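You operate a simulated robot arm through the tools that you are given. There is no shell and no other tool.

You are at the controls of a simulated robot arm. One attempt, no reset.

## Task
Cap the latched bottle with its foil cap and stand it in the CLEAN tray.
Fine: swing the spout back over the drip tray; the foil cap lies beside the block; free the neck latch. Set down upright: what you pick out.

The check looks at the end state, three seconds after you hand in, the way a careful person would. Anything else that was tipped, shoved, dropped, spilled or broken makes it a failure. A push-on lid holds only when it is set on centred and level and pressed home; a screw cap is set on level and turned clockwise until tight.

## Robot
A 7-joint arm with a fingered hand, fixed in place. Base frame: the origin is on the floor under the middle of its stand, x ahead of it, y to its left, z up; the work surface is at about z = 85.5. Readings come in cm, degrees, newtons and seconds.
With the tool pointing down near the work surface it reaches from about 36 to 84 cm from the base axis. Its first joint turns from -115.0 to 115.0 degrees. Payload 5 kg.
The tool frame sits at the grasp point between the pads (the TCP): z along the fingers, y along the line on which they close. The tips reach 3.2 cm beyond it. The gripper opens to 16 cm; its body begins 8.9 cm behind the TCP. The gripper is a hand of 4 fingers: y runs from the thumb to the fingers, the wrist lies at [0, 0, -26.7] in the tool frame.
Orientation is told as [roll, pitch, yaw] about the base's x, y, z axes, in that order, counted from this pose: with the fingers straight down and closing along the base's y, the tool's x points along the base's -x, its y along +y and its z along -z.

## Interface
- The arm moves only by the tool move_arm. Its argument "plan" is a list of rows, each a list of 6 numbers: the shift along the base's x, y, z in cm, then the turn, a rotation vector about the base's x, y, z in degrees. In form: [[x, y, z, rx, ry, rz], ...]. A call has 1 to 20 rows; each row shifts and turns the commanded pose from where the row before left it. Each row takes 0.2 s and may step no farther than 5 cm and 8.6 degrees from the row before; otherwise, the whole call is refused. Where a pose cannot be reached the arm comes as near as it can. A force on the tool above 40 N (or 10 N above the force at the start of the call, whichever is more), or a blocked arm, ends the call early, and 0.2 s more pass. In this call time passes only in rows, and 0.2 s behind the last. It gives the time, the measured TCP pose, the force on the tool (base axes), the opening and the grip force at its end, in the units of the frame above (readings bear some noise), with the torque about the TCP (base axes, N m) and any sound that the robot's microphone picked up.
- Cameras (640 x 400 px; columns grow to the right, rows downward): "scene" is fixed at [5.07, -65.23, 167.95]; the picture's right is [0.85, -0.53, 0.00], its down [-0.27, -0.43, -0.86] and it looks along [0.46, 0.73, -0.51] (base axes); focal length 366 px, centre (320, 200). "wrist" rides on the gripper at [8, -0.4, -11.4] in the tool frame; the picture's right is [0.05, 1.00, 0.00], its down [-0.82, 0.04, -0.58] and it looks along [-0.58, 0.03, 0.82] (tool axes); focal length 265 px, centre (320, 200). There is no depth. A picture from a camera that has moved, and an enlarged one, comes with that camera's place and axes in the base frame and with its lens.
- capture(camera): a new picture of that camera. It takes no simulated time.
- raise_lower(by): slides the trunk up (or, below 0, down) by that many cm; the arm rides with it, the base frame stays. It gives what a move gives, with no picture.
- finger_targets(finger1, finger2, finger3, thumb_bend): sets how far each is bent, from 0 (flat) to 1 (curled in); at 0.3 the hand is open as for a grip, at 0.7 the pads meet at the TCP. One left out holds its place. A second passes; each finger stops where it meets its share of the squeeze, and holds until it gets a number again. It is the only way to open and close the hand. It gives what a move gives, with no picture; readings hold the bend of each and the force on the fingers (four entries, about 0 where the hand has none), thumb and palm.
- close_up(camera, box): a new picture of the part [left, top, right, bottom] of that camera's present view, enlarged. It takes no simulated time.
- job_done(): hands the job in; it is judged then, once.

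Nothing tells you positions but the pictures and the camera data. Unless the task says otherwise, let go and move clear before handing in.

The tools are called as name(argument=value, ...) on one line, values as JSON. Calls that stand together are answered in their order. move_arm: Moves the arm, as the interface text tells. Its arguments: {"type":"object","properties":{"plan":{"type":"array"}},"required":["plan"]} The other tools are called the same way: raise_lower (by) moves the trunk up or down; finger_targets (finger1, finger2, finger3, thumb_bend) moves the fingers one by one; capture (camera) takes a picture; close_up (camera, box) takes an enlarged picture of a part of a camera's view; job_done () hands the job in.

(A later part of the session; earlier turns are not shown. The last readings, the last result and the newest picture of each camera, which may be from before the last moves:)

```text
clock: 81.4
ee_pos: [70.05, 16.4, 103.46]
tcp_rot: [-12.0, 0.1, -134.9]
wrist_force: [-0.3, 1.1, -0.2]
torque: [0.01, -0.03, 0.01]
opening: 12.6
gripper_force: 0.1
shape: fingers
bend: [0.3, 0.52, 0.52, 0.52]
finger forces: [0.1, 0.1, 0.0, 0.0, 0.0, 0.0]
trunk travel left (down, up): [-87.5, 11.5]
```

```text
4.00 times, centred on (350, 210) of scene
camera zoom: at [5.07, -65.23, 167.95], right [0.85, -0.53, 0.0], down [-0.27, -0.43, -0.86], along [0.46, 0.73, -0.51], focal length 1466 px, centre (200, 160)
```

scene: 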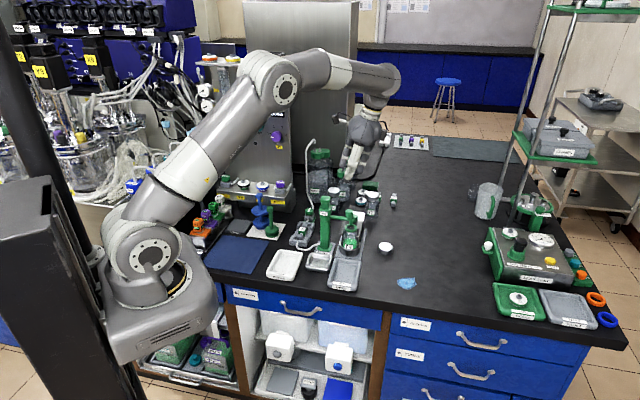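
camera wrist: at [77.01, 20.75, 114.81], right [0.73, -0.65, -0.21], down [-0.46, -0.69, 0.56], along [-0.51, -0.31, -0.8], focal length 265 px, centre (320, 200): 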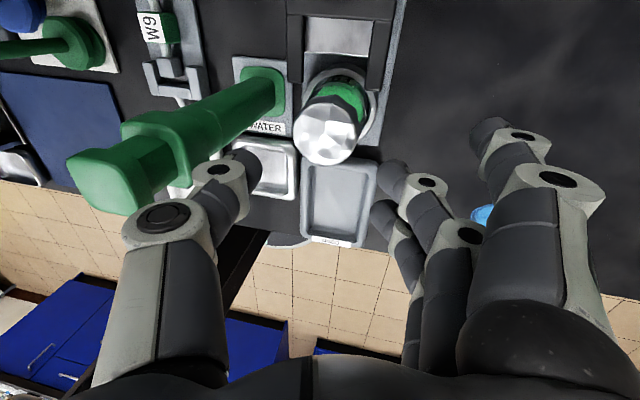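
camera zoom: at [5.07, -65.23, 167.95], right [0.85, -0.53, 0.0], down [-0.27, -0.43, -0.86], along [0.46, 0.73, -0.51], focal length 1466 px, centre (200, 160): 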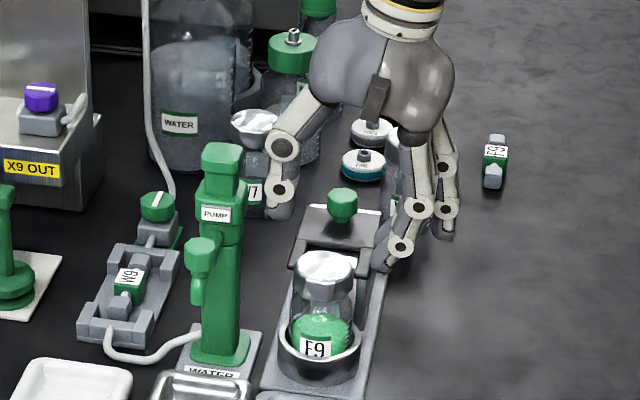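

Still clear. I correct 2 mm and continue down around the bottle.

move_arm(plan=[[0.05, 0.25, -2, 0, 0, 0], [0, 0, -2, 0, 0, 0], [0, 0, -1.5, 0, 0, 0]])

capture(camera="wrist")

close_up(camera="scene", box=[320, 180, 400, 260])

```text
clock: 82.2
ee_pos: [69.88, 16.85, 98.01]
tcp_rot: [-11.9, 0.1, -134.9]
wrist_force: [-0.7, -0.2, -0.1]
torque: [0.0, 0.04, 0.03]
opening: 12.65
gripper_force: 0.1
shape: fingers
bend: [0.3, 0.52, 0.52, 0.52]
finger forces: [0.0, 0.0, 0.1, 0.0, 0.0, 0.0]
trunk travel left (down, up): [-87.5, 11.5]
```

```text
taken
camera wrist: at [77.02, 21.14, 109.32], right [0.73, -0.65, -0.21], down [-0.46, -0.69, 0.56], along [-0.51, -0.31, -0.8], focal length 265 px, centre (320, 200)
```

wrist: 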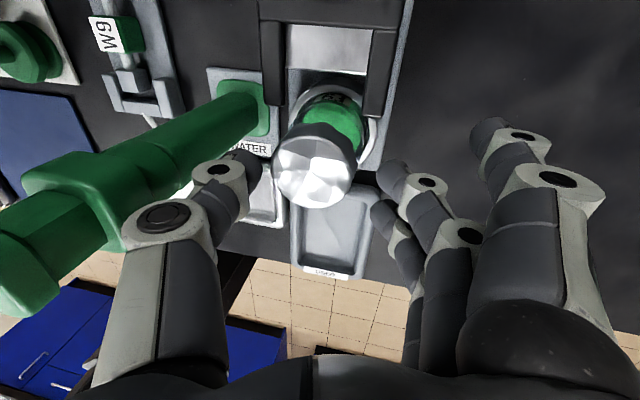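

```text
5.00 times, centred on (360, 220) of scene
camera zoom: at [5.07, -65.23, 167.95], right [0.85, -0.53, 0.0], down [-0.27, -0.43, -0.86], along [0.46, 0.73, -0.51], focal length 1832 px, centre (120, 100)
```

zoom: 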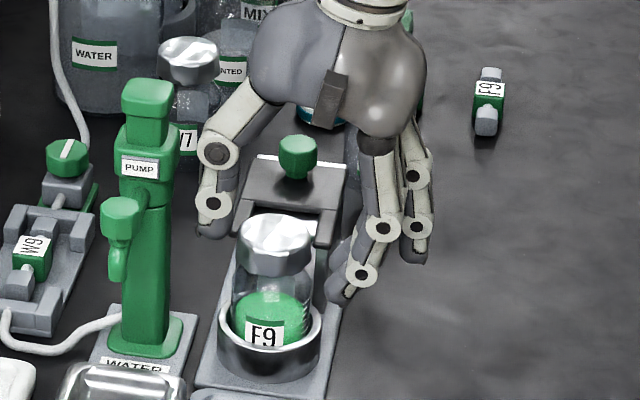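

The thumb passes well clear of the pump; I shift 2.5 mm to centre on the bottle and go down further.

move_arm(plan=[[-0.18, 0.18, -1, 0, 0, 0], [0, 0, -1, 0, 0, 0]])

close_up(camera="wrist", box=[220, 80, 420, 240])

close_up(camera="scene", box=[320, 190, 400, 260])

```text
clock: 82.8
ee_pos: [69.79, 17.02, 96.14]
tcp_rot: [-12.0, 0.0, -134.8]
wrist_force: [0.4, -0.4, -0.5]
torque: [0.04, -0.02, 0.0]
opening: 12.66
gripper_force: 0.0
shape: fingers
bend: [0.3, 0.52, 0.52, 0.52]
finger forces: [0.0, 0.0, 0.0, 0.0, 0.0, 0.0]
trunk travel left (down, up): [-87.5, 11.5]
```

```text
2.50 times, centred on (320, 160) of wrist
camera zoom: at [76.83, 21.29, 107.35], right [0.73, -0.65, -0.21], down [-0.46, -0.69, 0.56], along [-0.51, -0.31, -0.8], focal length 664 px, centre (320, 300)
```

zoom: 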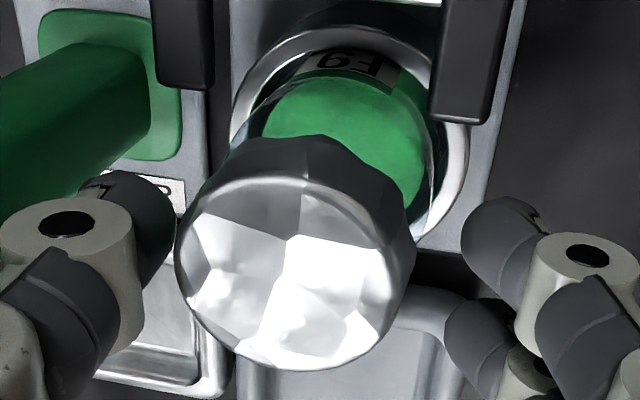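

```text
5.71 times, centred on (360, 225) of scene
camera zoom: at [5.07, -65.23, 167.95], right [0.85, -0.53, 0.0], down [-0.27, -0.43, -0.86], along [0.46, 0.73, -0.51], focal length 2094 px, centre (91, 57)
```

zoom: 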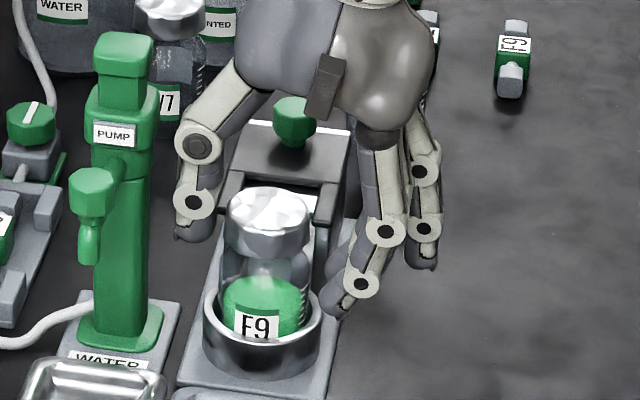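

The tips are at different heights because of the tilt, so I open the thumb slightly and shift the hand 0.9 cm to the right; then fingers will bend more (tips higher) and the thumb less (tip lower), giving nearly level contacts.

finger_targets(thumb_bend=0.49)

move_arm(plan=[[0.32, -0.32, 0, 0, 0, 0], [0.32, -0.32, -0.5, 0, 0, 0], [0, 0, -0.7, 0, 0, 0], [0, 0, -0.6, 0, 0, 0]])

close_up(camera="wrist", box=[220, 80, 420, 240])

close_up(camera="scene", box=[320, 190, 400, 260])

```text
clock: 83.8
ee_pos: [69.86, 16.97, 96.1]
tcp_rot: [-12.0, -0.1, -134.9]
wrist_force: [0.4, -0.7, -0.5]
torque: [0.0, -0.04, 0.02]
opening: 13.22
gripper_force: 0.0
shape: fingers
bend: [0.3, 0.52, 0.52, 0.49]
finger forces: [0.0, 0.0, 0.0, 0.0, 0.1, 0.1]
trunk travel left (down, up): [-87.5, 11.5]
```

```text
clock: 84.8
ee_pos: [70.32, 16.46, 94.35]
tcp_rot: [-12.1, 0.0, -134.9]
wrist_force: [0.9, 0.5, 1.5]
torque: [0.03, 0.0, 0.0]
opening: 13.28
gripper_force: 1.1
shape: fingers
bend: [0.3, 0.52, 0.52, 0.49]
finger forces: [0.1, 0.0, 0.0, 0.1, 0.8, 0.0]
trunk travel left (down, up): [-87.5, 11.5]
```

```text
2.50 times, centred on (320, 160) of wrist
camera zoom: at [77.41, 20.75, 105.62], right [0.73, -0.65, -0.21], down [-0.46, -0.69, 0.56], along [-0.51, -0.31, -0.8], focal length 664 px, centre (320, 300)
```

zoom: 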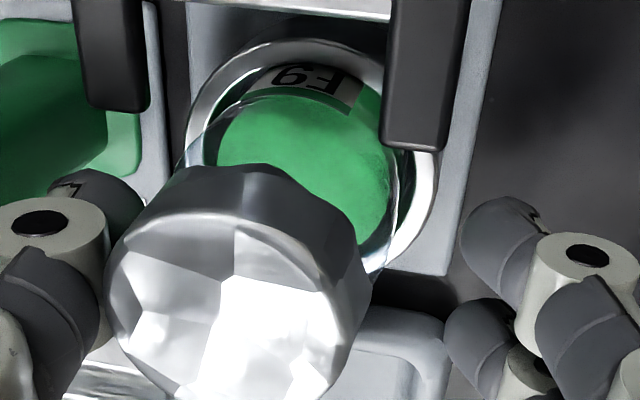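

```text
5.71 times, centred on (360, 225) of scene
camera zoom: at [5.07, -65.23, 167.95], right [0.85, -0.53, 0.0], down [-0.27, -0.43, -0.86], along [0.46, 0.73, -0.51], focal length 2094 px, centre (91, 57)
```

zoom: 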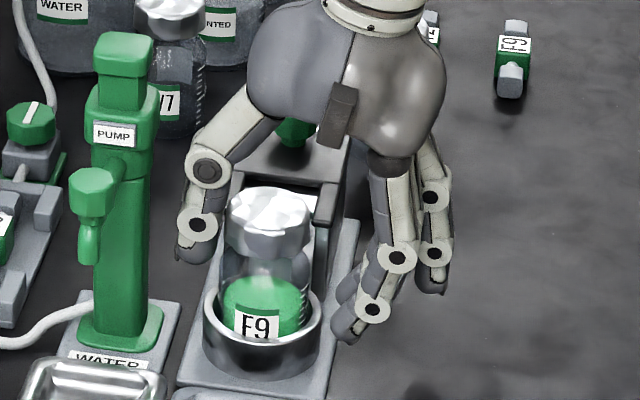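

The thumb just touches the bottle (0.8 N). I back off 2 mm and bring fingers 2 and 3 in.

move_arm(plan=[[-0.15, 0.15, 0, 0, 0, 0]])

finger_targets(finger2=0.58, finger3=0.58)

close_up(camera="wrist", box=[220, 80, 420, 240])

close_up(camera="scene", box=[320, 190, 400, 260])

```text
clock: 85.2
ee_pos: [70.28, 16.59, 94.38]
tcp_rot: [-12.0, 0.0, -134.8]
wrist_force: [0.1, -0.4, 0.1]
torque: [0.0, 0.05, 0.0]
opening: 13.3
gripper_force: 0.1
shape: fingers
bend: [0.3, 0.52, 0.52, 0.49]
finger forces: [0.1, 0.0, 0.0, 0.1, 0.1, 0.0]
trunk travel left (down, up): [-87.5, 11.5]
```

```text
clock: 86.2
ee_pos: [70.27, 16.56, 94.33]
tcp_rot: [-12.0, -0.1, -134.9]
wrist_force: [-1.4, 0.1, 0.3]
torque: [0.01, -0.02, 0.02]
opening: 13.29
gripper_force: 0.0
shape: fingers
bend: [0.3, 0.57, 0.57, 0.49]
finger forces: [0.1, 0.0, 0.0, 0.0, 0.0, 0.1]
trunk travel left (down, up): [-87.5, 11.5]
```

```text
2.50 times, centred on (320, 160) of wrist
camera zoom: at [77.31, 20.85, 105.61], right [0.73, -0.65, -0.21], down [-0.46, -0.69, 0.56], along [-0.51, -0.31, -0.8], focal length 664 px, centre (320, 300)
```

zoom: 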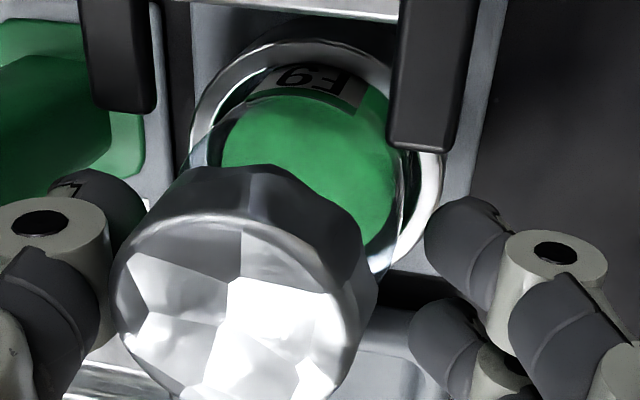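

```text
5.71 times, centred on (360, 225) of scene
camera zoom: at [5.07, -65.23, 167.95], right [0.85, -0.53, 0.0], down [-0.27, -0.43, -0.86], along [0.46, 0.73, -0.51], focal length 2094 px, centre (91, 57)
```

zoom: 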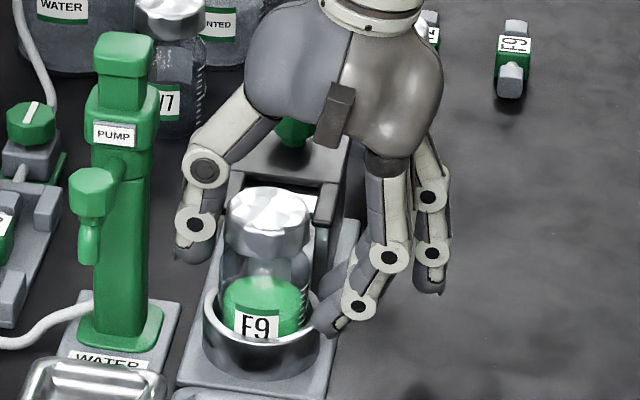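

Finger tips are lower than the thumb tip by about 2 cm; I reduce the tilt to 6° to level them, keeping the tips in place and staying clear of the pump.

move_arm(plan=[[-0.15, 0.15, 0, -2.12, -2.12, 0], [-0.15, 0.15, 0, -2.12, -2.12, 0]])

close_up(camera="wrist", box=[220, 80, 420, 240])

close_up(camera="scene", box=[320, 190, 400, 260])

```text
clock: 86.8
ee_pos: [70.02, 16.83, 94.32]
tcp_rot: [-6.0, 0.0, -134.9]
wrist_force: [0.2, 0.7, 0.2]
torque: [0.01, -0.05, 0.02]
opening: 13.3
gripper_force: 0.1
shape: fingers
bend: [0.3, 0.57, 0.57, 0.49]
finger forces: [0.0, 0.1, 0.0, 0.1, 0.1, 0.1]
trunk travel left (down, up): [-87.5, 11.5]
```

```text
2.50 times, centred on (320, 160) of wrist
camera zoom: at [76.19, 22.0, 105.72], right [0.74, -0.66, -0.1], down [-0.5, -0.65, 0.57], along [-0.45, -0.37, -0.81], focal length 664 px, centre (320, 300)
```

zoom: 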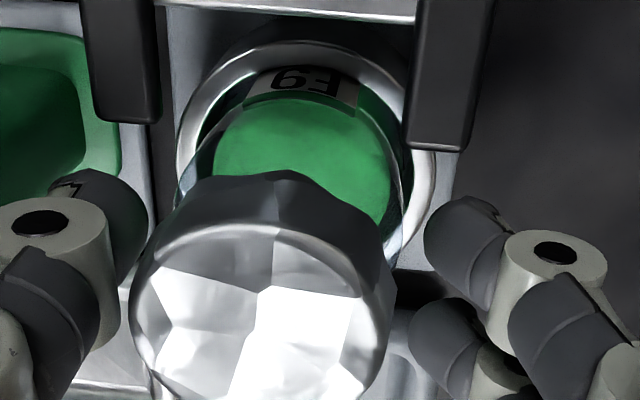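

```text
5.71 times, centred on (360, 225) of scene
camera zoom: at [5.07, -65.23, 167.95], right [0.85, -0.53, 0.0], down [-0.27, -0.43, -0.86], along [0.46, 0.73, -0.51], focal length 2094 px, centre (91, 57)
```

zoom: 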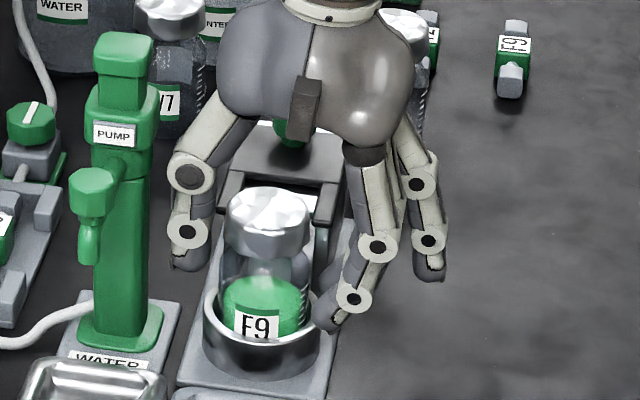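

Good. Now I close thumb and fingers in small steps.

finger_targets(finger2=0.6, finger3=0.6, thumb_bend=0.54)

close_up(camera="scene", box=[320, 190, 400, 260])

close_up(camera="wrist", box=[220, 80, 420, 240])

```text
clock: 87.8
ee_pos: [70.09, 16.86, 94.28]
tcp_rot: [-6.0, 0.0, -134.9]
wrist_force: [0.7, -0.6, -0.3]
torque: [0.01, -0.05, 0.0]
opening: 12.47
gripper_force: 1.0
shape: fingers
bend: [0.3, 0.59, 0.6, 0.53]
finger forces: [0.0, 0.9, 0.0, 0.0, 1.0, 0.0]
trunk travel left (down, up): [-87.5, 11.5]
```

```text
5.71 times, centred on (360, 225) of scene
camera zoom: at [5.07, -65.23, 167.95], right [0.85, -0.53, 0.0], down [-0.27, -0.43, -0.86], along [0.46, 0.73, -0.51], focal length 2094 px, centre (91, 57)
```

zoom: 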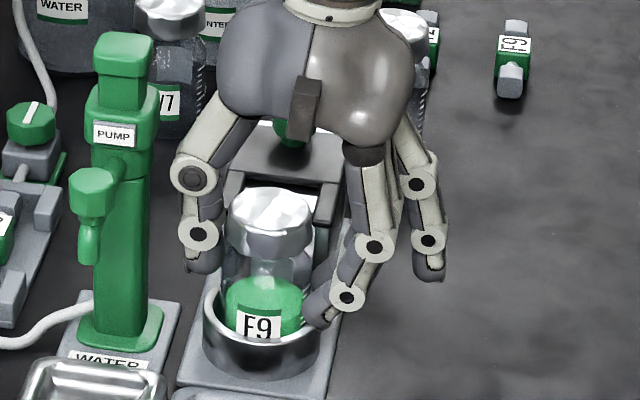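

```text
2.50 times, centred on (320, 160) of wrist
camera zoom: at [76.2, 22.0, 105.72], right [0.74, -0.66, -0.11], down [-0.5, -0.65, 0.57], along [-0.45, -0.37, -0.81], focal length 664 px, centre (320, 300)
```

zoom: 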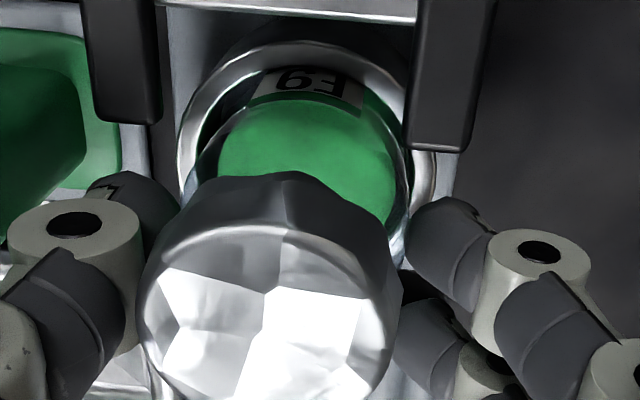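

Both sides make light contact (1 N). I tighten the grip.

finger_targets(finger2=0.65, finger3=0.66, thumb_bend=0.59)

close_up(camera="scene", box=[320, 190, 400, 260])

close_up(camera="wrist", box=[220, 80, 420, 240])

```text
clock: 88.8
ee_pos: [69.9, 16.87, 94.34]
tcp_rot: [-5.9, 0.1, -134.8]
wrist_force: [-0.2, -0.1, -0.5]
torque: [-0.01, 0.03, 0.04]
opening: 12.16
gripper_force: 7.1
shape: fingers
bend: [0.3, 0.6, 0.66, 0.57]
finger forces: [0.1, 6.5, 0.0, 0.0, 6.8, 0.0]
trunk travel left (down, up): [-87.5, 11.5]
```

```text
5.71 times, centred on (360, 225) of scene
camera zoom: at [5.07, -65.23, 167.95], right [0.85, -0.53, 0.0], down [-0.27, -0.43, -0.86], along [0.46, 0.73, -0.51], focal length 2094 px, centre (91, 57)
```

zoom: 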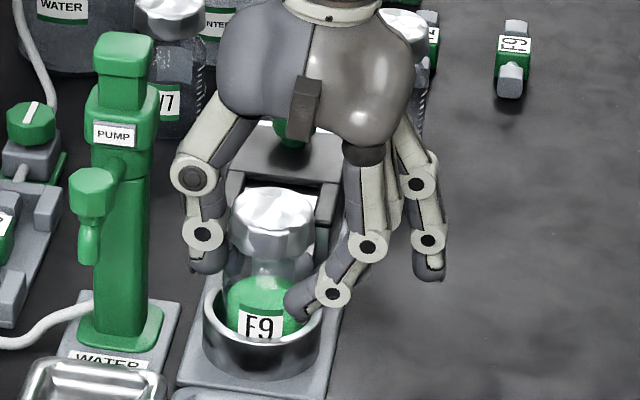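

```text
2.50 times, centred on (320, 160) of wrist
camera zoom: at [76.2, 22.02, 105.72], right [0.74, -0.66, -0.11], down [-0.5, -0.65, 0.57], along [-0.45, -0.37, -0.81], focal length 664 px, centre (320, 300)
```

zoom: 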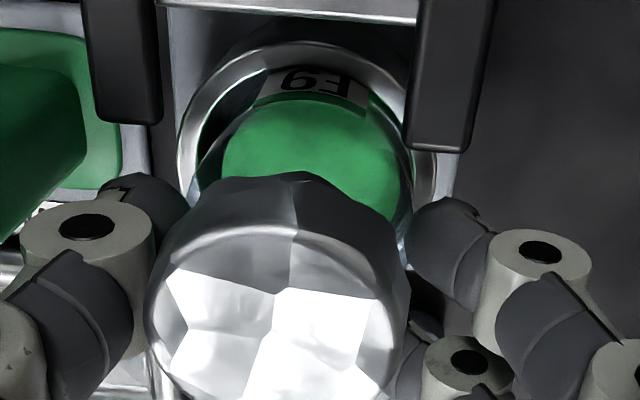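

Gripped at ~7 N. I tighten a little more and lift slightly to test.

finger_targets(finger2=0.69, finger3=0.64, thumb_bend=0.63)

move_arm(plan=[[0, 0, 0.4, 0, 0, 0], [0, 0, 0.4, 0, 0, 0]])

close_up(camera="scene", box=[320, 190, 400, 260])

close_up(camera="wrist", box=[220, 80, 420, 240])

```text
clock: 89.8
ee_pos: [69.86, 16.96, 94.39]
tcp_rot: [-6.0, 0.1, -135.0]
wrist_force: [-2.1, 3.0, 1.0]
torque: [0.09, 0.11, 0.03]
opening: 12.03
gripper_force: 11.6
shape: fingers
bend: [0.3, 0.59, 0.64, 0.59]
finger forces: [0.1, 9.5, 0.0, 0.1, 13.4, 0.0]
trunk travel left (down, up): [-87.5, 11.5]
```

```text
clock: 90.4
ee_pos: [70.0, 16.93, 95.1]
tcp_rot: [-6.1, 0.1, -135.0]
wrist_force: [-3.5, 2.9, -2.3]
torque: [0.13, 0.22, 0.03]
opening: 11.99
gripper_force: 10.1
shape: fingers
bend: [0.3, 0.59, 0.64, 0.59]
finger forces: [0.0, 8.4, 0.1, 0.0, 12.5, 0.0]
trunk travel left (down, up): [-87.5, 11.5]
```

```text
5.71 times, centred on (360, 225) of scene
camera zoom: at [5.07, -65.23, 167.95], right [0.85, -0.53, 0.0], down [-0.27, -0.43, -0.86], along [0.46, 0.73, -0.51], focal length 2094 px, centre (91, 57)
```

zoom: 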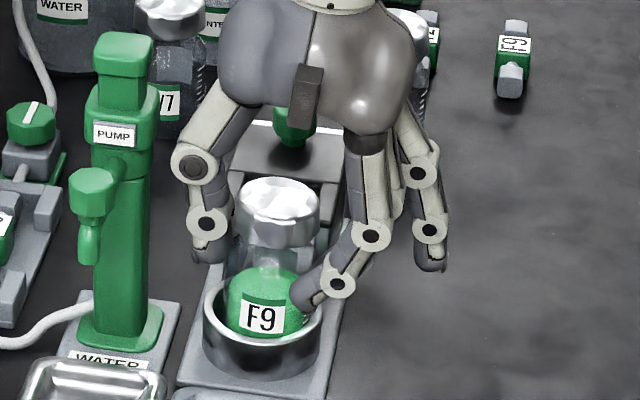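

```text
2.50 times, centred on (320, 160) of wrist
camera zoom: at [76.23, 22.01, 106.49], right [0.74, -0.66, -0.11], down [-0.5, -0.65, 0.57], along [-0.45, -0.37, -0.81], focal length 664 px, centre (320, 300)
```

zoom: 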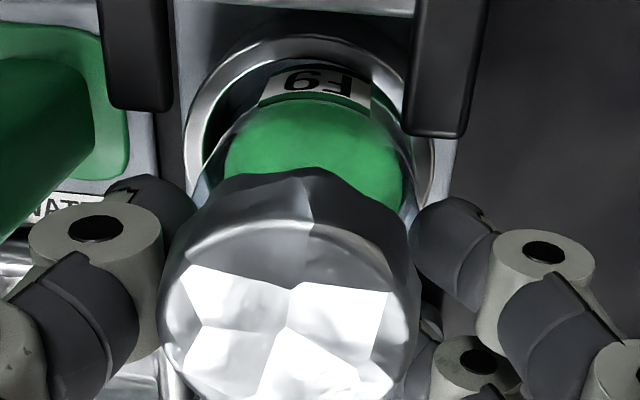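

The bottle lifts with the hand, nearly upright. I continue slowly upward out of the cup.

move_arm(plan=[[0, 0, 0.5, 0, 0, 0], [0, 0, 0.6, 0, 0, 0], [0, 0, 0.7, 0, 0, 0]])

close_up(camera="scene", box=[320, 190, 400, 260])

close_up(camera="wrist", box=[220, 80, 420, 240])

```text
clock: 91.2
ee_pos: [70.01, 16.86, 96.95]
tcp_rot: [-6.0, 0.1, -134.9]
wrist_force: [-1.1, 1.2, 0.2]
torque: [0.09, 0.11, -0.01]
opening: 11.96
gripper_force: 10.8
shape: fingers
bend: [0.3, 0.59, 0.64, 0.59]
finger forces: [0.0, 9.8, 0.0, 0.0, 11.5, 0.1]
trunk travel left (down, up): [-87.5, 11.5]
```

```text
5.71 times, centred on (360, 225) of scene
camera zoom: at [5.07, -65.23, 167.95], right [0.85, -0.53, 0.0], down [-0.27, -0.43, -0.86], along [0.46, 0.73, -0.51], focal length 2094 px, centre (91, 57)
```

zoom: 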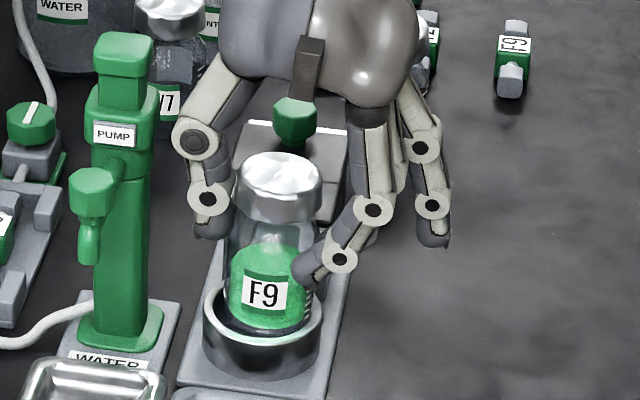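

```text
2.50 times, centred on (320, 160) of wrist
camera zoom: at [76.19, 21.96, 108.34], right [0.74, -0.66, -0.1], down [-0.5, -0.65, 0.57], along [-0.45, -0.37, -0.82], focal length 664 px, centre (320, 300)
```

zoom: 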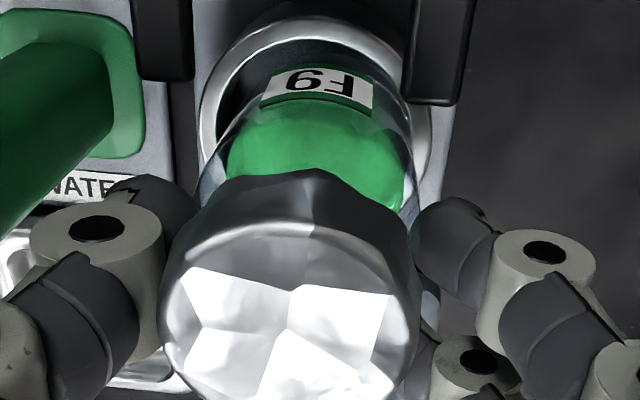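

The bottle is out of the cup, hanging nearly upright. I raise it high, shifting slightly away from the pump.

move_arm(plan=[[0.15, -0.15, 1, 0, 0, 0], [0.2, -0.2, 1.2, 0, 0, 0], [0, 0, 1.5, 0, 0, 0], [0, 0, 1.5, 0, 0, 0], [0, 0, 1.5, 0, 0, 0]])

close_up(camera="scene", box=[310, 170, 400, 250])

```text
clock: 92.4
ee_pos: [70.21, 16.41, 103.6]
tcp_rot: [-6.1, 0.0, -134.9]
wrist_force: [-0.2, 0.7, -1.2]
torque: [-0.03, -0.02, 0.01]
opening: 11.93
gripper_force: 10.2
shape: fingers
bend: [0.3, 0.59, 0.64, 0.59]
finger forces: [0.1, 10.3, 0.0, 0.0, 9.8, 0.1]
trunk travel left (down, up): [-87.5, 11.5]
```

```text
5.00 times, centred on (355, 210) of scene
camera zoom: at [5.07, -65.23, 167.95], right [0.85, -0.53, 0.0], down [-0.27, -0.43, -0.86], along [0.46, 0.73, -0.51], focal length 1832 px, centre (145, 150)
```

zoom: 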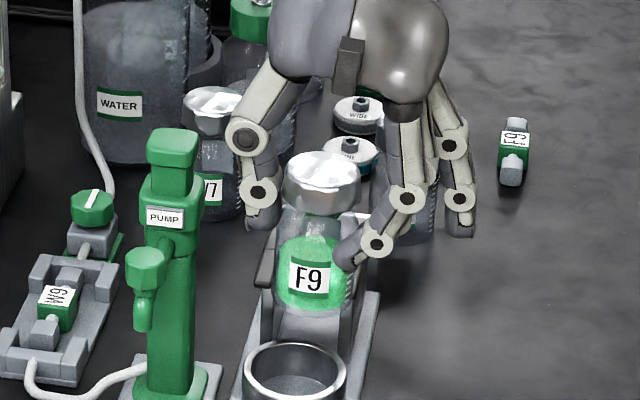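

Upright and stable. I raise to travel height, then go forward (−x−y) over the USED tray before moving left, above the spout height.

move_arm(plan=[[0, 0, 2, 0, 0, 0], [0, 0, 2.2, 0, 0, 0], [0, 0, 2.2, 0, 0, 0], [0, 0, 2, 0, 0, 0], [-1, -1, 0.6, 0, 0, 0], [-1.6, -1.6, 0, 0, 0, 0], [-1.8, -1.8, 0, 0, 0, 0], [-1.8, -1.8, 0, 0, 0, 0], [-1.6, -1.6, 0, 0, 0, 0], [-1.3, -1.3, 0, 0, 0, 0]])

close_up(camera="scene", box=[260, 140, 420, 290])

capture(camera="wrist")

```text
clock: 94.6
ee_pos: [61.17, 7.29, 112.84]
tcp_rot: [-6.1, 0.0, -134.8]
wrist_force: [0.4, 0.5, -2.0]
torque: [0.01, 0.01, 0.0]
opening: 11.92
gripper_force: 9.8
shape: fingers
bend: [0.3, 0.59, 0.64, 0.59]
finger forces: [0.0, 10.3, 0.1, 0.0, 9.9, 0.1]
trunk travel left (down, up): [-87.5, 11.5]
```

```text
2.67 times, centred on (340, 215) of scene
camera zoom: at [5.07, -65.23, 167.95], right [0.85, -0.53, 0.0], down [-0.27, -0.43, -0.86], along [0.46, 0.73, -0.51], focal length 977 px, centre (267, 160)
```

zoom: 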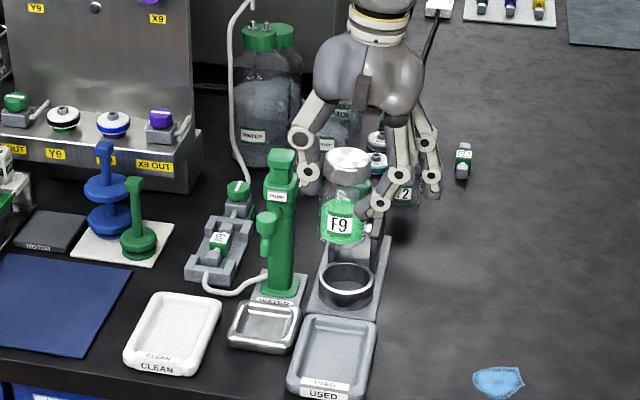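

```text
taken
camera wrist: at [67.31, 12.45, 124.21], right [0.74, -0.66, -0.11], down [-0.5, -0.65, 0.57], along [-0.45, -0.37, -0.81], focal length 265 px, centre (320, 200)
```

wrist: 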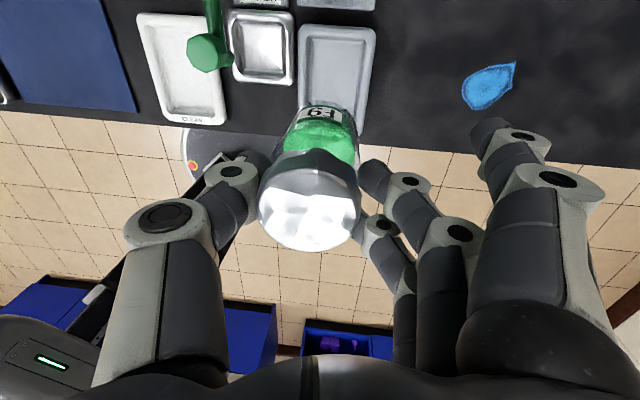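

Carrying well. Now I move left (−x+y) to above the CLEAN tray.

move_arm(plan=[[-1.2, 1.2, 0, 0, 0, 0], [-1.8, 1.8, 0, 0, 0, 0], [-2.1, 2.1, 0, 0, 0, 0], [-2.1, 2.1, 0, 0, 0, 0], [-2.1, 2.1, 0, 0, 0, 0], [-2.1, 2.1, 0, 0, 0, 0], [-1.8, 1.8, 0, 0, 0, 0], [-1.2, 1.2, 0, 0, 0, 0], [-0.5, 0.5, 0, 0, 0, 0]])

close_up(camera="scene", box=[220, 150, 380, 300])

capture(camera="wrist")

```text
clock: 96.6
ee_pos: [46.42, 22.21, 112.52]
tcp_rot: [-5.9, 0.0, -134.9]
wrist_force: [0.5, -0.1, -2.3]
torque: [0.01, -0.03, -0.04]
opening: 11.89
gripper_force: 10.2
shape: fingers
bend: [0.3, 0.59, 0.64, 0.59]
finger forces: [0.0, 10.2, 0.0, 0.0, 9.8, 0.0]
trunk travel left (down, up): [-87.5, 11.5]
```

```text
2.67 times, centred on (300, 225) of scene
camera zoom: at [5.07, -65.23, 167.95], right [0.85, -0.53, 0.0], down [-0.27, -0.43, -0.86], along [0.46, 0.73, -0.51], focal length 977 px, centre (373, 133)
```

zoom: 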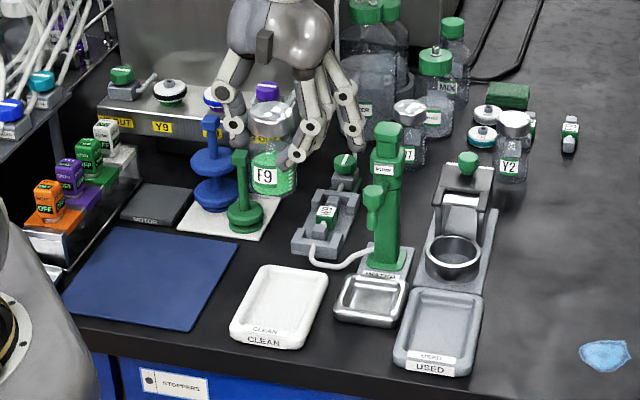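

```text
taken
camera wrist: at [52.62, 27.33, 123.98], right [0.74, -0.66, -0.1], down [-0.5, -0.65, 0.57], along [-0.45, -0.37, -0.81], focal length 265 px, centre (320, 200)
```

wrist: 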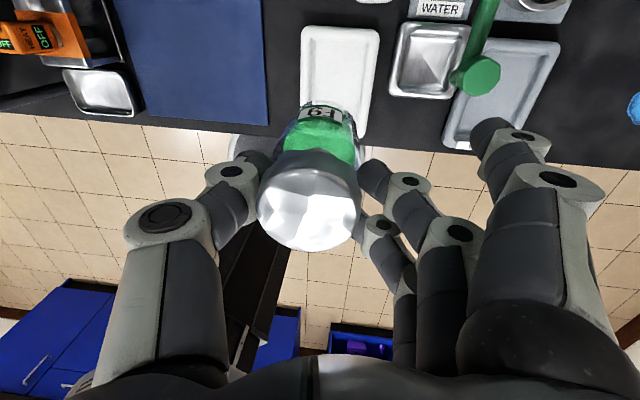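

The bottle hangs above the CLEAN tray area. I enlarge the tray to set the exact landing spot.

close_up(camera="scene", box=[270, 240, 320, 290])

close_up(camera="wrist", box=[240, 0, 440, 160])

```text
8.00 times, centred on (295, 265) of scene
camera zoom: at [5.07, -65.23, 167.95], right [0.85, -0.53, 0.0], down [-0.27, -0.43, -0.86], along [0.46, 0.73, -0.51], focal length 2932 px, centre (520, -320)
```

zoom: 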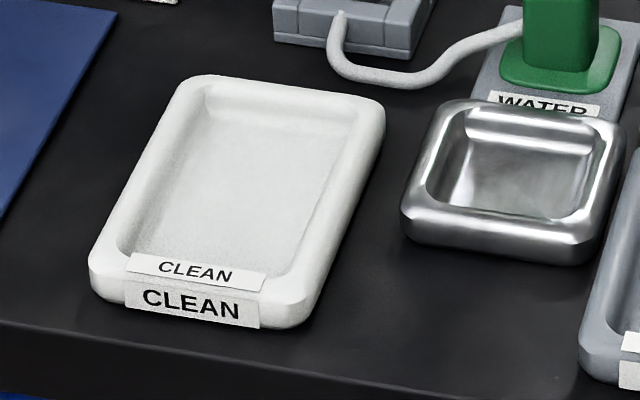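

```text
2.50 times, centred on (340, 80) of wrist
camera zoom: at [52.62, 27.33, 123.98], right [0.74, -0.66, -0.1], down [-0.5, -0.65, 0.57], along [-0.45, -0.37, -0.81], focal length 664 px, centre (270, 500)
```

zoom: 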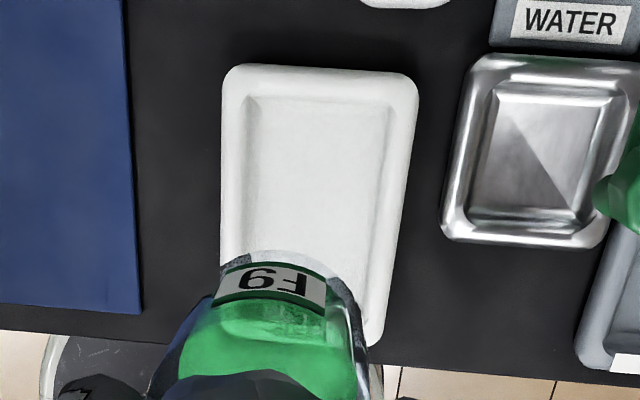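

The tray's inner floor is about 6.2 cm wide, centre ≈(u 16.6, v 48.3), so I must be accurate. First I bring finger 1 in (it would otherwise come near the spout), then lower part way and check.

finger_targets(finger1=0.56)

move_arm(plan=[[-0.1, -0.1, -2, 0, 0, 0], [-0.1, -0.1, -2.5, 0, 0, 0], [0, 0, -2.5, 0, 0, 0], [0, 0, -2.5, 0, 0, 0], [0, 0, -2, 0, 0, 0]])

close_up(camera="scene", box=[260, 200, 340, 290])

capture(camera="wrist")

```text
clock: 97.6
ee_pos: [46.42, 22.25, 112.64]
tcp_rot: [-6.1, 0.0, -134.9]
wrist_force: [0.2, 0.8, -1.0]
torque: [0.02, 0.01, 0.0]
opening: 6.92
gripper_force: 10.6
shape: fingers
bend: [0.56, 0.59, 0.64, 0.59]
finger forces: [0.0, 10.3, 0.1, 0.0, 9.7, 0.0]
trunk travel left (down, up): [-87.5, 11.5]
```

```text
clock: 98.8
ee_pos: [46.17, 22.28, 101.1]
tcp_rot: [-6.1, 0.1, -134.9]
wrist_force: [-1.7, 0.2, -0.8]
torque: [0.0, -0.01, 0.0]
opening: 6.9
gripper_force: 9.5
shape: fingers
bend: [0.56, 0.59, 0.64, 0.59]
finger forces: [0.0, 10.2, 0.0, 0.0, 9.6, 0.0]
trunk travel left (down, up): [-87.5, 11.5]
```

```text
4.44 times, centred on (300, 245) of scene
camera zoom: at [5.07, -65.23, 167.95], right [0.85, -0.53, 0.0], down [-0.27, -0.43, -0.86], along [0.46, 0.73, -0.51], focal length 1629 px, centre (409, 0)
```

zoom: 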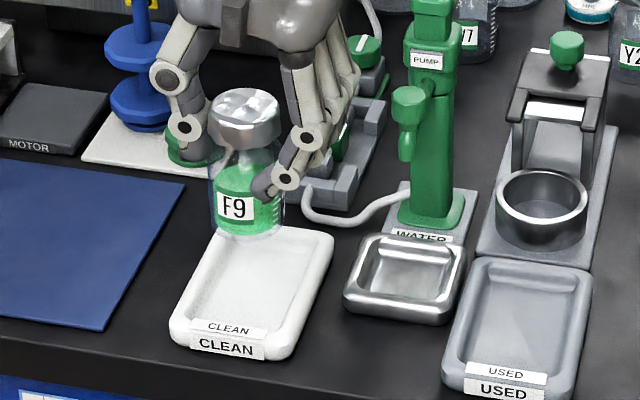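

```text
taken
camera wrist: at [52.42, 27.35, 112.36], right [0.74, -0.66, -0.11], down [-0.5, -0.65, 0.57], along [-0.45, -0.37, -0.81], focal length 265 px, centre (320, 200)
```

wrist: 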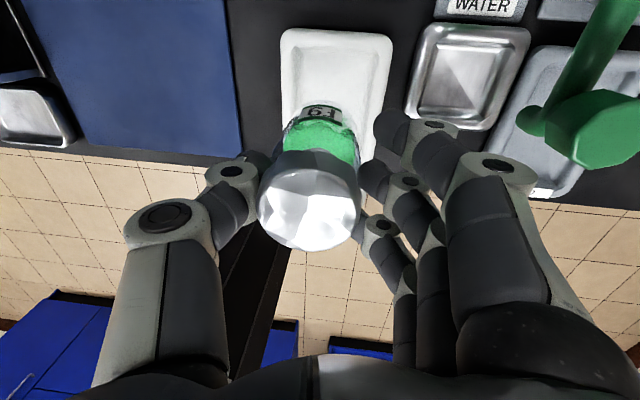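

The bottle is over the tray. I check its uprightness and lateral position closely before setting down.

close_up(camera="scene", box=[278, 215, 328, 265])

close_up(camera="wrist", box=[230, 20, 410, 260])

```text
8.00 times, centred on (303, 240) of scene
camera zoom: at [5.07, -65.23, 167.95], right [0.85, -0.53, 0.0], down [-0.27, -0.43, -0.86], along [0.46, 0.73, -0.51], focal length 2932 px, centre (456, -120)
```

zoom: 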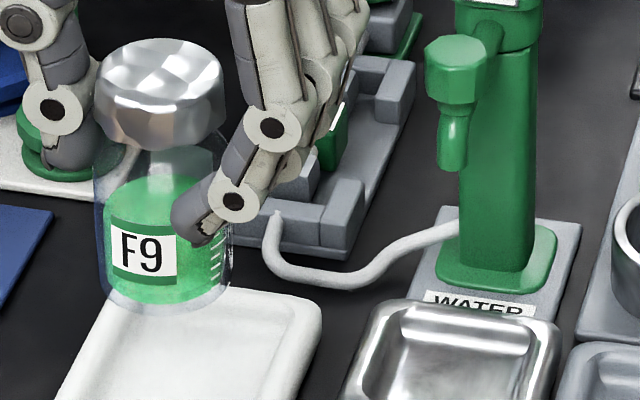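

```text
1.67 times, centred on (320, 140) of wrist
camera zoom: at [52.42, 27.35, 112.36], right [0.74, -0.66, -0.11], down [-0.5, -0.65, 0.57], along [-0.45, -0.37, -0.81], focal length 442 px, centre (320, 300)
```

zoom: 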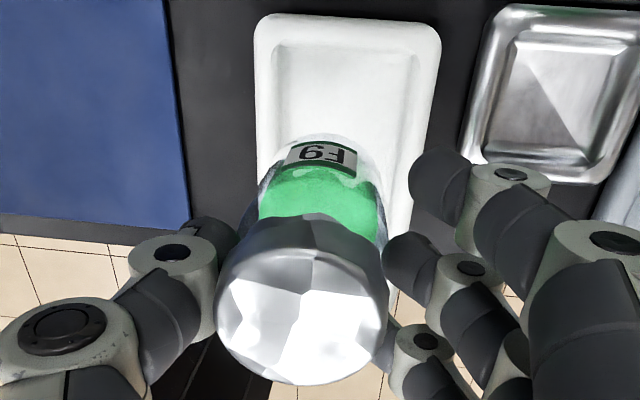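

The bottle leans only ~1.5° and is laterally in line with the tray floor. I correct the lean and position, and lower until just above the tray.

move_arm(plan=[[0.07, 0.35, -0.5, -1.06, -1.06, 0], [0, 0, -1.3, 0, 0, 0], [0, 0, -1.3, 0, 0, 0], [0, 0, -1.2, 0, 0, 0]])

close_up(camera="scene", box=[270, 225, 330, 285])

close_up(camera="wrist", box=[230, 20, 410, 260])

```text
clock: 99.8
ee_pos: [46.26, 22.53, 96.7]
tcp_rot: [-4.6, 0.0, -134.8]
wrist_force: [0.2, -0.1, -1.6]
torque: [-0.04, -0.02, -0.02]
opening: 6.89
gripper_force: 10.3
shape: fingers
bend: [0.56, 0.59, 0.64, 0.59]
finger forces: [0.1, 10.2, 0.0, 0.0, 9.7, 0.1]
trunk travel left (down, up): [-87.5, 11.5]
```

```text
6.67 times, centred on (300, 255) of scene
camera zoom: at [5.07, -65.23, 167.95], right [0.85, -0.53, 0.0], down [-0.27, -0.43, -0.86], along [0.46, 0.73, -0.51], focal length 2443 px, centre (453, -167)
```

zoom: 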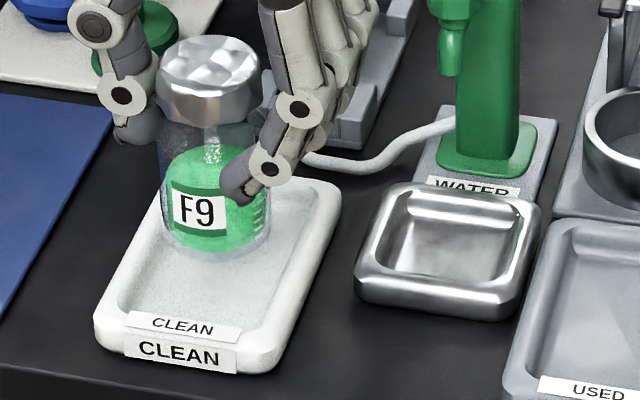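

```text
1.67 times, centred on (320, 140) of wrist
camera zoom: at [52.25, 27.83, 108.13], right [0.74, -0.67, -0.08], down [-0.51, -0.64, 0.57], along [-0.43, -0.38, -0.82], focal length 442 px, centre (320, 300)
```

zoom: 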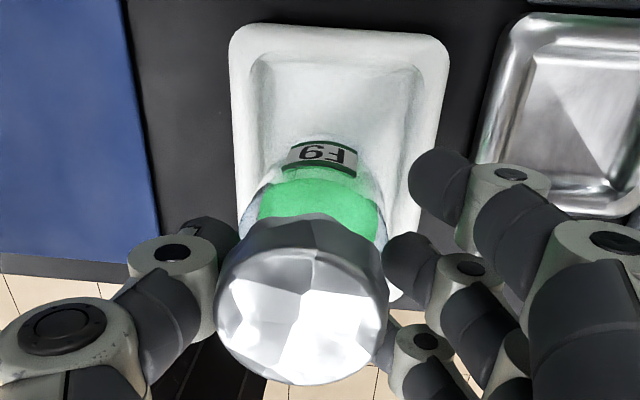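

Well aligned with the tray floor. I lower the last part in small steps, watching for contact.

move_arm(plan=[[0, 0, -0.8, 0, 0, 0], [0, 0, -0.6, 0, 0, 0]])

move_arm(plan=[[0, 0, -0.3, 0, 0, 0]])

move_arm(plan=[[0, 0, -0.3, 0, 0, 0]])

close_up(camera="scene", box=[270, 225, 330, 285])

```text
clock: 100.4
ee_pos: [46.41, 22.59, 95.31]
tcp_rot: [-4.5, -0.1, -134.9]
wrist_force: [1.0, 0.2, -1.6]
torque: [-0.01, -0.04, 0.0]
opening: 6.88
gripper_force: 9.9
shape: fingers
bend: [0.56, 0.59, 0.64, 0.59]
finger forces: [0.0, 10.1, 0.0, 0.0, 9.7, 0.0]
trunk travel left (down, up): [-87.5, 11.5]
```

```text
clock: 100.8
ee_pos: [46.36, 22.53, 95.1]
tcp_rot: [-4.5, 0.0, -134.9]
wrist_force: [0.4, -0.5, -2.0]
torque: [0.01, -0.01, -0.01]
opening: 6.86
gripper_force: 9.7
shape: fingers
bend: [0.56, 0.59, 0.64, 0.59]
finger forces: [0.0, 10.1, 0.0, 0.0, 9.6, 0.1]
trunk travel left (down, up): [-87.5, 11.5]
```

```text
clock: 101.2
ee_pos: [46.22, 22.45, 94.84]
tcp_rot: [-4.6, 0.0, -134.9]
wrist_force: [0.3, -0.3, -2.4]
torque: [0.01, -0.02, -0.01]
opening: 6.9
gripper_force: 10.3
shape: fingers
bend: [0.56, 0.59, 0.64, 0.59]
finger forces: [0.1, 10.1, 0.0, 0.0, 9.8, 0.0]
trunk travel left (down, up): [-87.5, 11.5]
```

```text
6.67 times, centred on (300, 255) of scene
camera zoom: at [5.07, -65.23, 167.95], right [0.85, -0.53, 0.0], down [-0.27, -0.43, -0.86], along [0.46, 0.73, -0.51], focal length 2443 px, centre (453, -167)
```

zoom: 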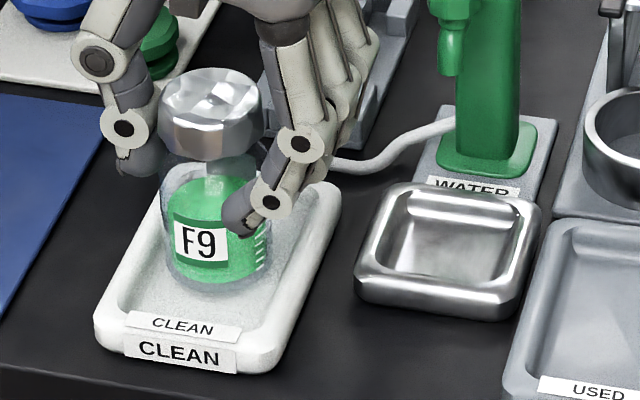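

move_arm(plan=[[0, 0, -0.2, 0, 0, 0]])

move_arm(plan=[[0, 0, -0.2, 0, 0, 0]])

move_arm(plan=[[0, 0, -0.15, 0, 0, 0]])

```text
clock: 101.6
ee_pos: [46.08, 22.36, 94.58]
tcp_rot: [-4.6, 0.0, -134.9]
wrist_force: [-0.3, 0.0, -1.2]
torque: [-0.03, 0.02, -0.01]
opening: 6.86
gripper_force: 10.0
shape: fingers
bend: [0.56, 0.59, 0.64, 0.59]
finger forces: [0.0, 10.1, 0.0, 0.0, 9.6, 0.0]
trunk travel left (down, up): [-87.5, 11.5]
```

```text
clock: 102.0
ee_pos: [46.32, 22.5, 94.52]
tcp_rot: [-4.6, 0.0, -134.9]
wrist_force: [-0.5, -0.3, -1.4]
torque: [0.04, -0.05, 0.02]
opening: 6.88
gripper_force: 10.1
shape: fingers
bend: [0.56, 0.59, 0.64, 0.59]
finger forces: [0.0, 10.1, 0.1, 0.0, 9.7, 0.0]
trunk travel left (down, up): [-87.5, 11.5]
```

```text
clock: 102.4
ee_pos: [46.37, 22.37, 94.34]
tcp_rot: [-4.5, 0.0, -134.9]
wrist_force: [-0.1, 0.2, 2.9]
torque: [0.03, 0.02, -0.03]
opening: 6.89
gripper_force: 11.0
shape: fingers
bend: [0.56, 0.59, 0.64, 0.59]
finger forces: [0.1, 10.5, 0.0, 0.0, 11.1, 0.1]
trunk travel left (down, up): [-87.5, 11.5]
```

Contact with the tray floor (+2.9 N). I look once more, then release.

close_up(camera="scene", box=[270, 225, 330, 285])

finger_targets(finger1=0.55, finger2=0.57, finger3=0.57, thumb_bend=0.56)

close_up(camera="scene", box=[270, 225, 330, 285])

close_up(camera="wrist", box=[230, 20, 410, 260])

```text
6.67 times, centred on (300, 255) of scene
camera zoom: at [5.07, -65.23, 167.95], right [0.85, -0.53, 0.0], down [-0.27, -0.43, -0.86], along [0.46, 0.73, -0.51], focal length 2443 px, centre (453, -167)
```

zoom: 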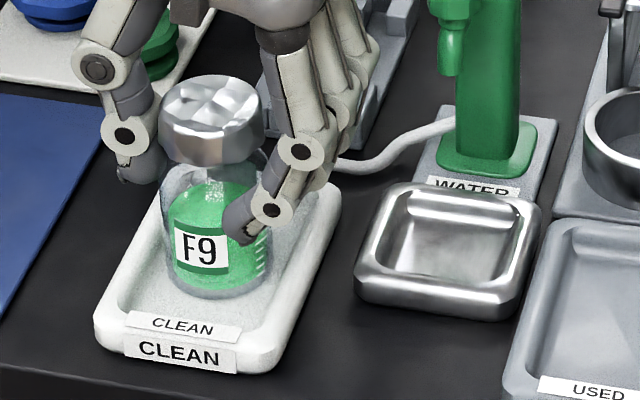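

```text
clock: 103.4
ee_pos: [46.17, 22.54, 94.3]
tcp_rot: [-4.5, 0.1, -134.9]
wrist_force: [-1.0, 0.7, 1.8]
torque: [0.03, 0.06, 0.0]
opening: 7.07
gripper_force: 0.9
shape: fingers
bend: [0.55, 0.56, 0.56, 0.56]
finger forces: [0.0, 0.0, 0.0, 0.0, 1.5, 0.1]
trunk travel left (down, up): [-87.5, 11.5]
```

```text
6.67 times, centred on (300, 255) of scene
camera zoom: at [5.07, -65.23, 167.95], right [0.85, -0.53, 0.0], down [-0.27, -0.43, -0.86], along [0.46, 0.73, -0.51], focal length 2443 px, centre (453, -167)
```

zoom: 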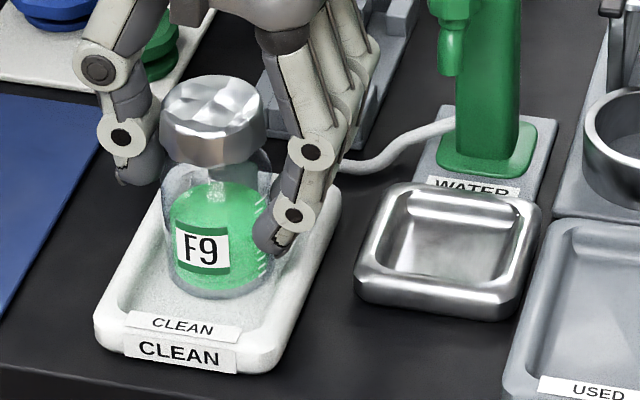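

```text
1.67 times, centred on (320, 140) of wrist
camera zoom: at [52.18, 27.74, 105.72], right [0.74, -0.67, -0.08], down [-0.51, -0.64, 0.57], along [-0.43, -0.38, -0.82], focal length 442 px, centre (320, 300)
```

zoom: 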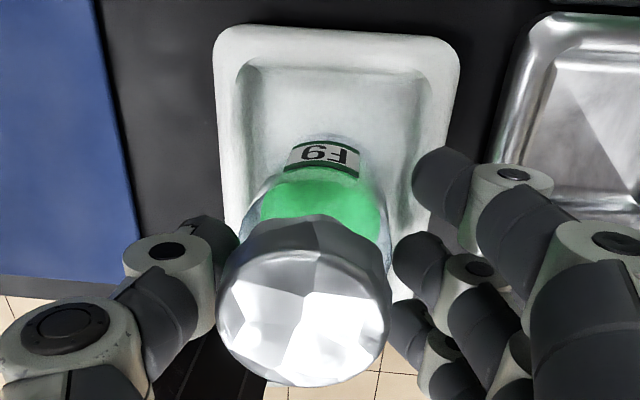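

The bottle stands upright in the tray. I open the hand further so nothing touches it.

finger_targets(finger1=0.52, finger2=0.52, finger3=0.52, thumb_bend=0.49)

close_up(camera="scene", box=[270, 225, 330, 285])

close_up(camera="wrist", box=[230, 20, 410, 260])

```text
clock: 104.4
ee_pos: [46.29, 22.44, 94.23]
tcp_rot: [-4.5, -0.1, -134.9]
wrist_force: [-0.3, -0.3, 0.3]
torque: [0.01, 0.02, 0.02]
opening: 8.86
gripper_force: 0.1
shape: fingers
bend: [0.52, 0.52, 0.52, 0.49]
finger forces: [0.0, 0.0, 0.0, 0.1, 0.0, 0.0]
trunk travel left (down, up): [-87.5, 11.5]
```

```text
6.67 times, centred on (300, 255) of scene
camera zoom: at [5.07, -65.23, 167.95], right [0.85, -0.53, 0.0], down [-0.27, -0.43, -0.86], along [0.46, 0.73, -0.51], focal length 2443 px, centre (453, -167)
```

zoom: 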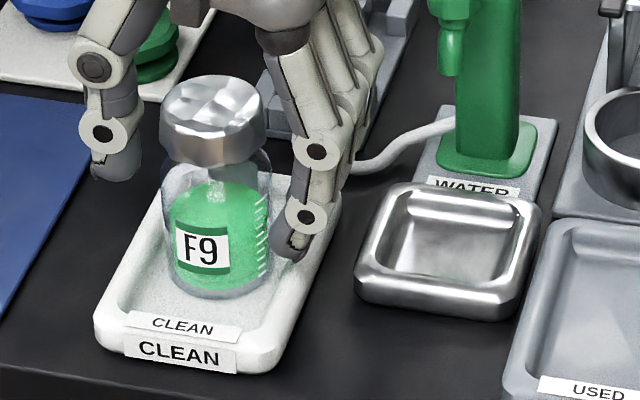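

```text
1.67 times, centred on (320, 140) of wrist
camera zoom: at [52.2, 27.74, 105.71], right [0.74, -0.67, -0.08], down [-0.51, -0.64, 0.57], along [-0.43, -0.38, -0.82], focal length 442 px, centre (320, 300)
```

zoom: 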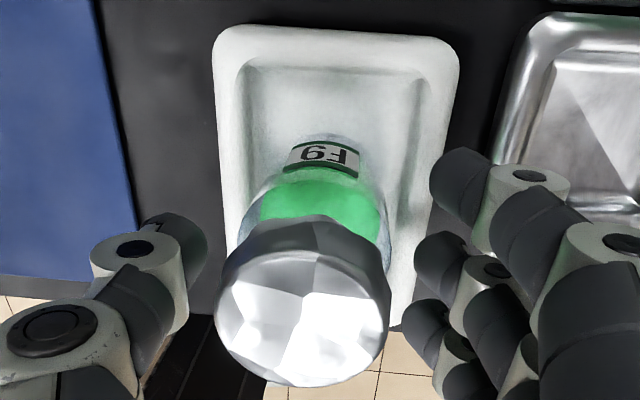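

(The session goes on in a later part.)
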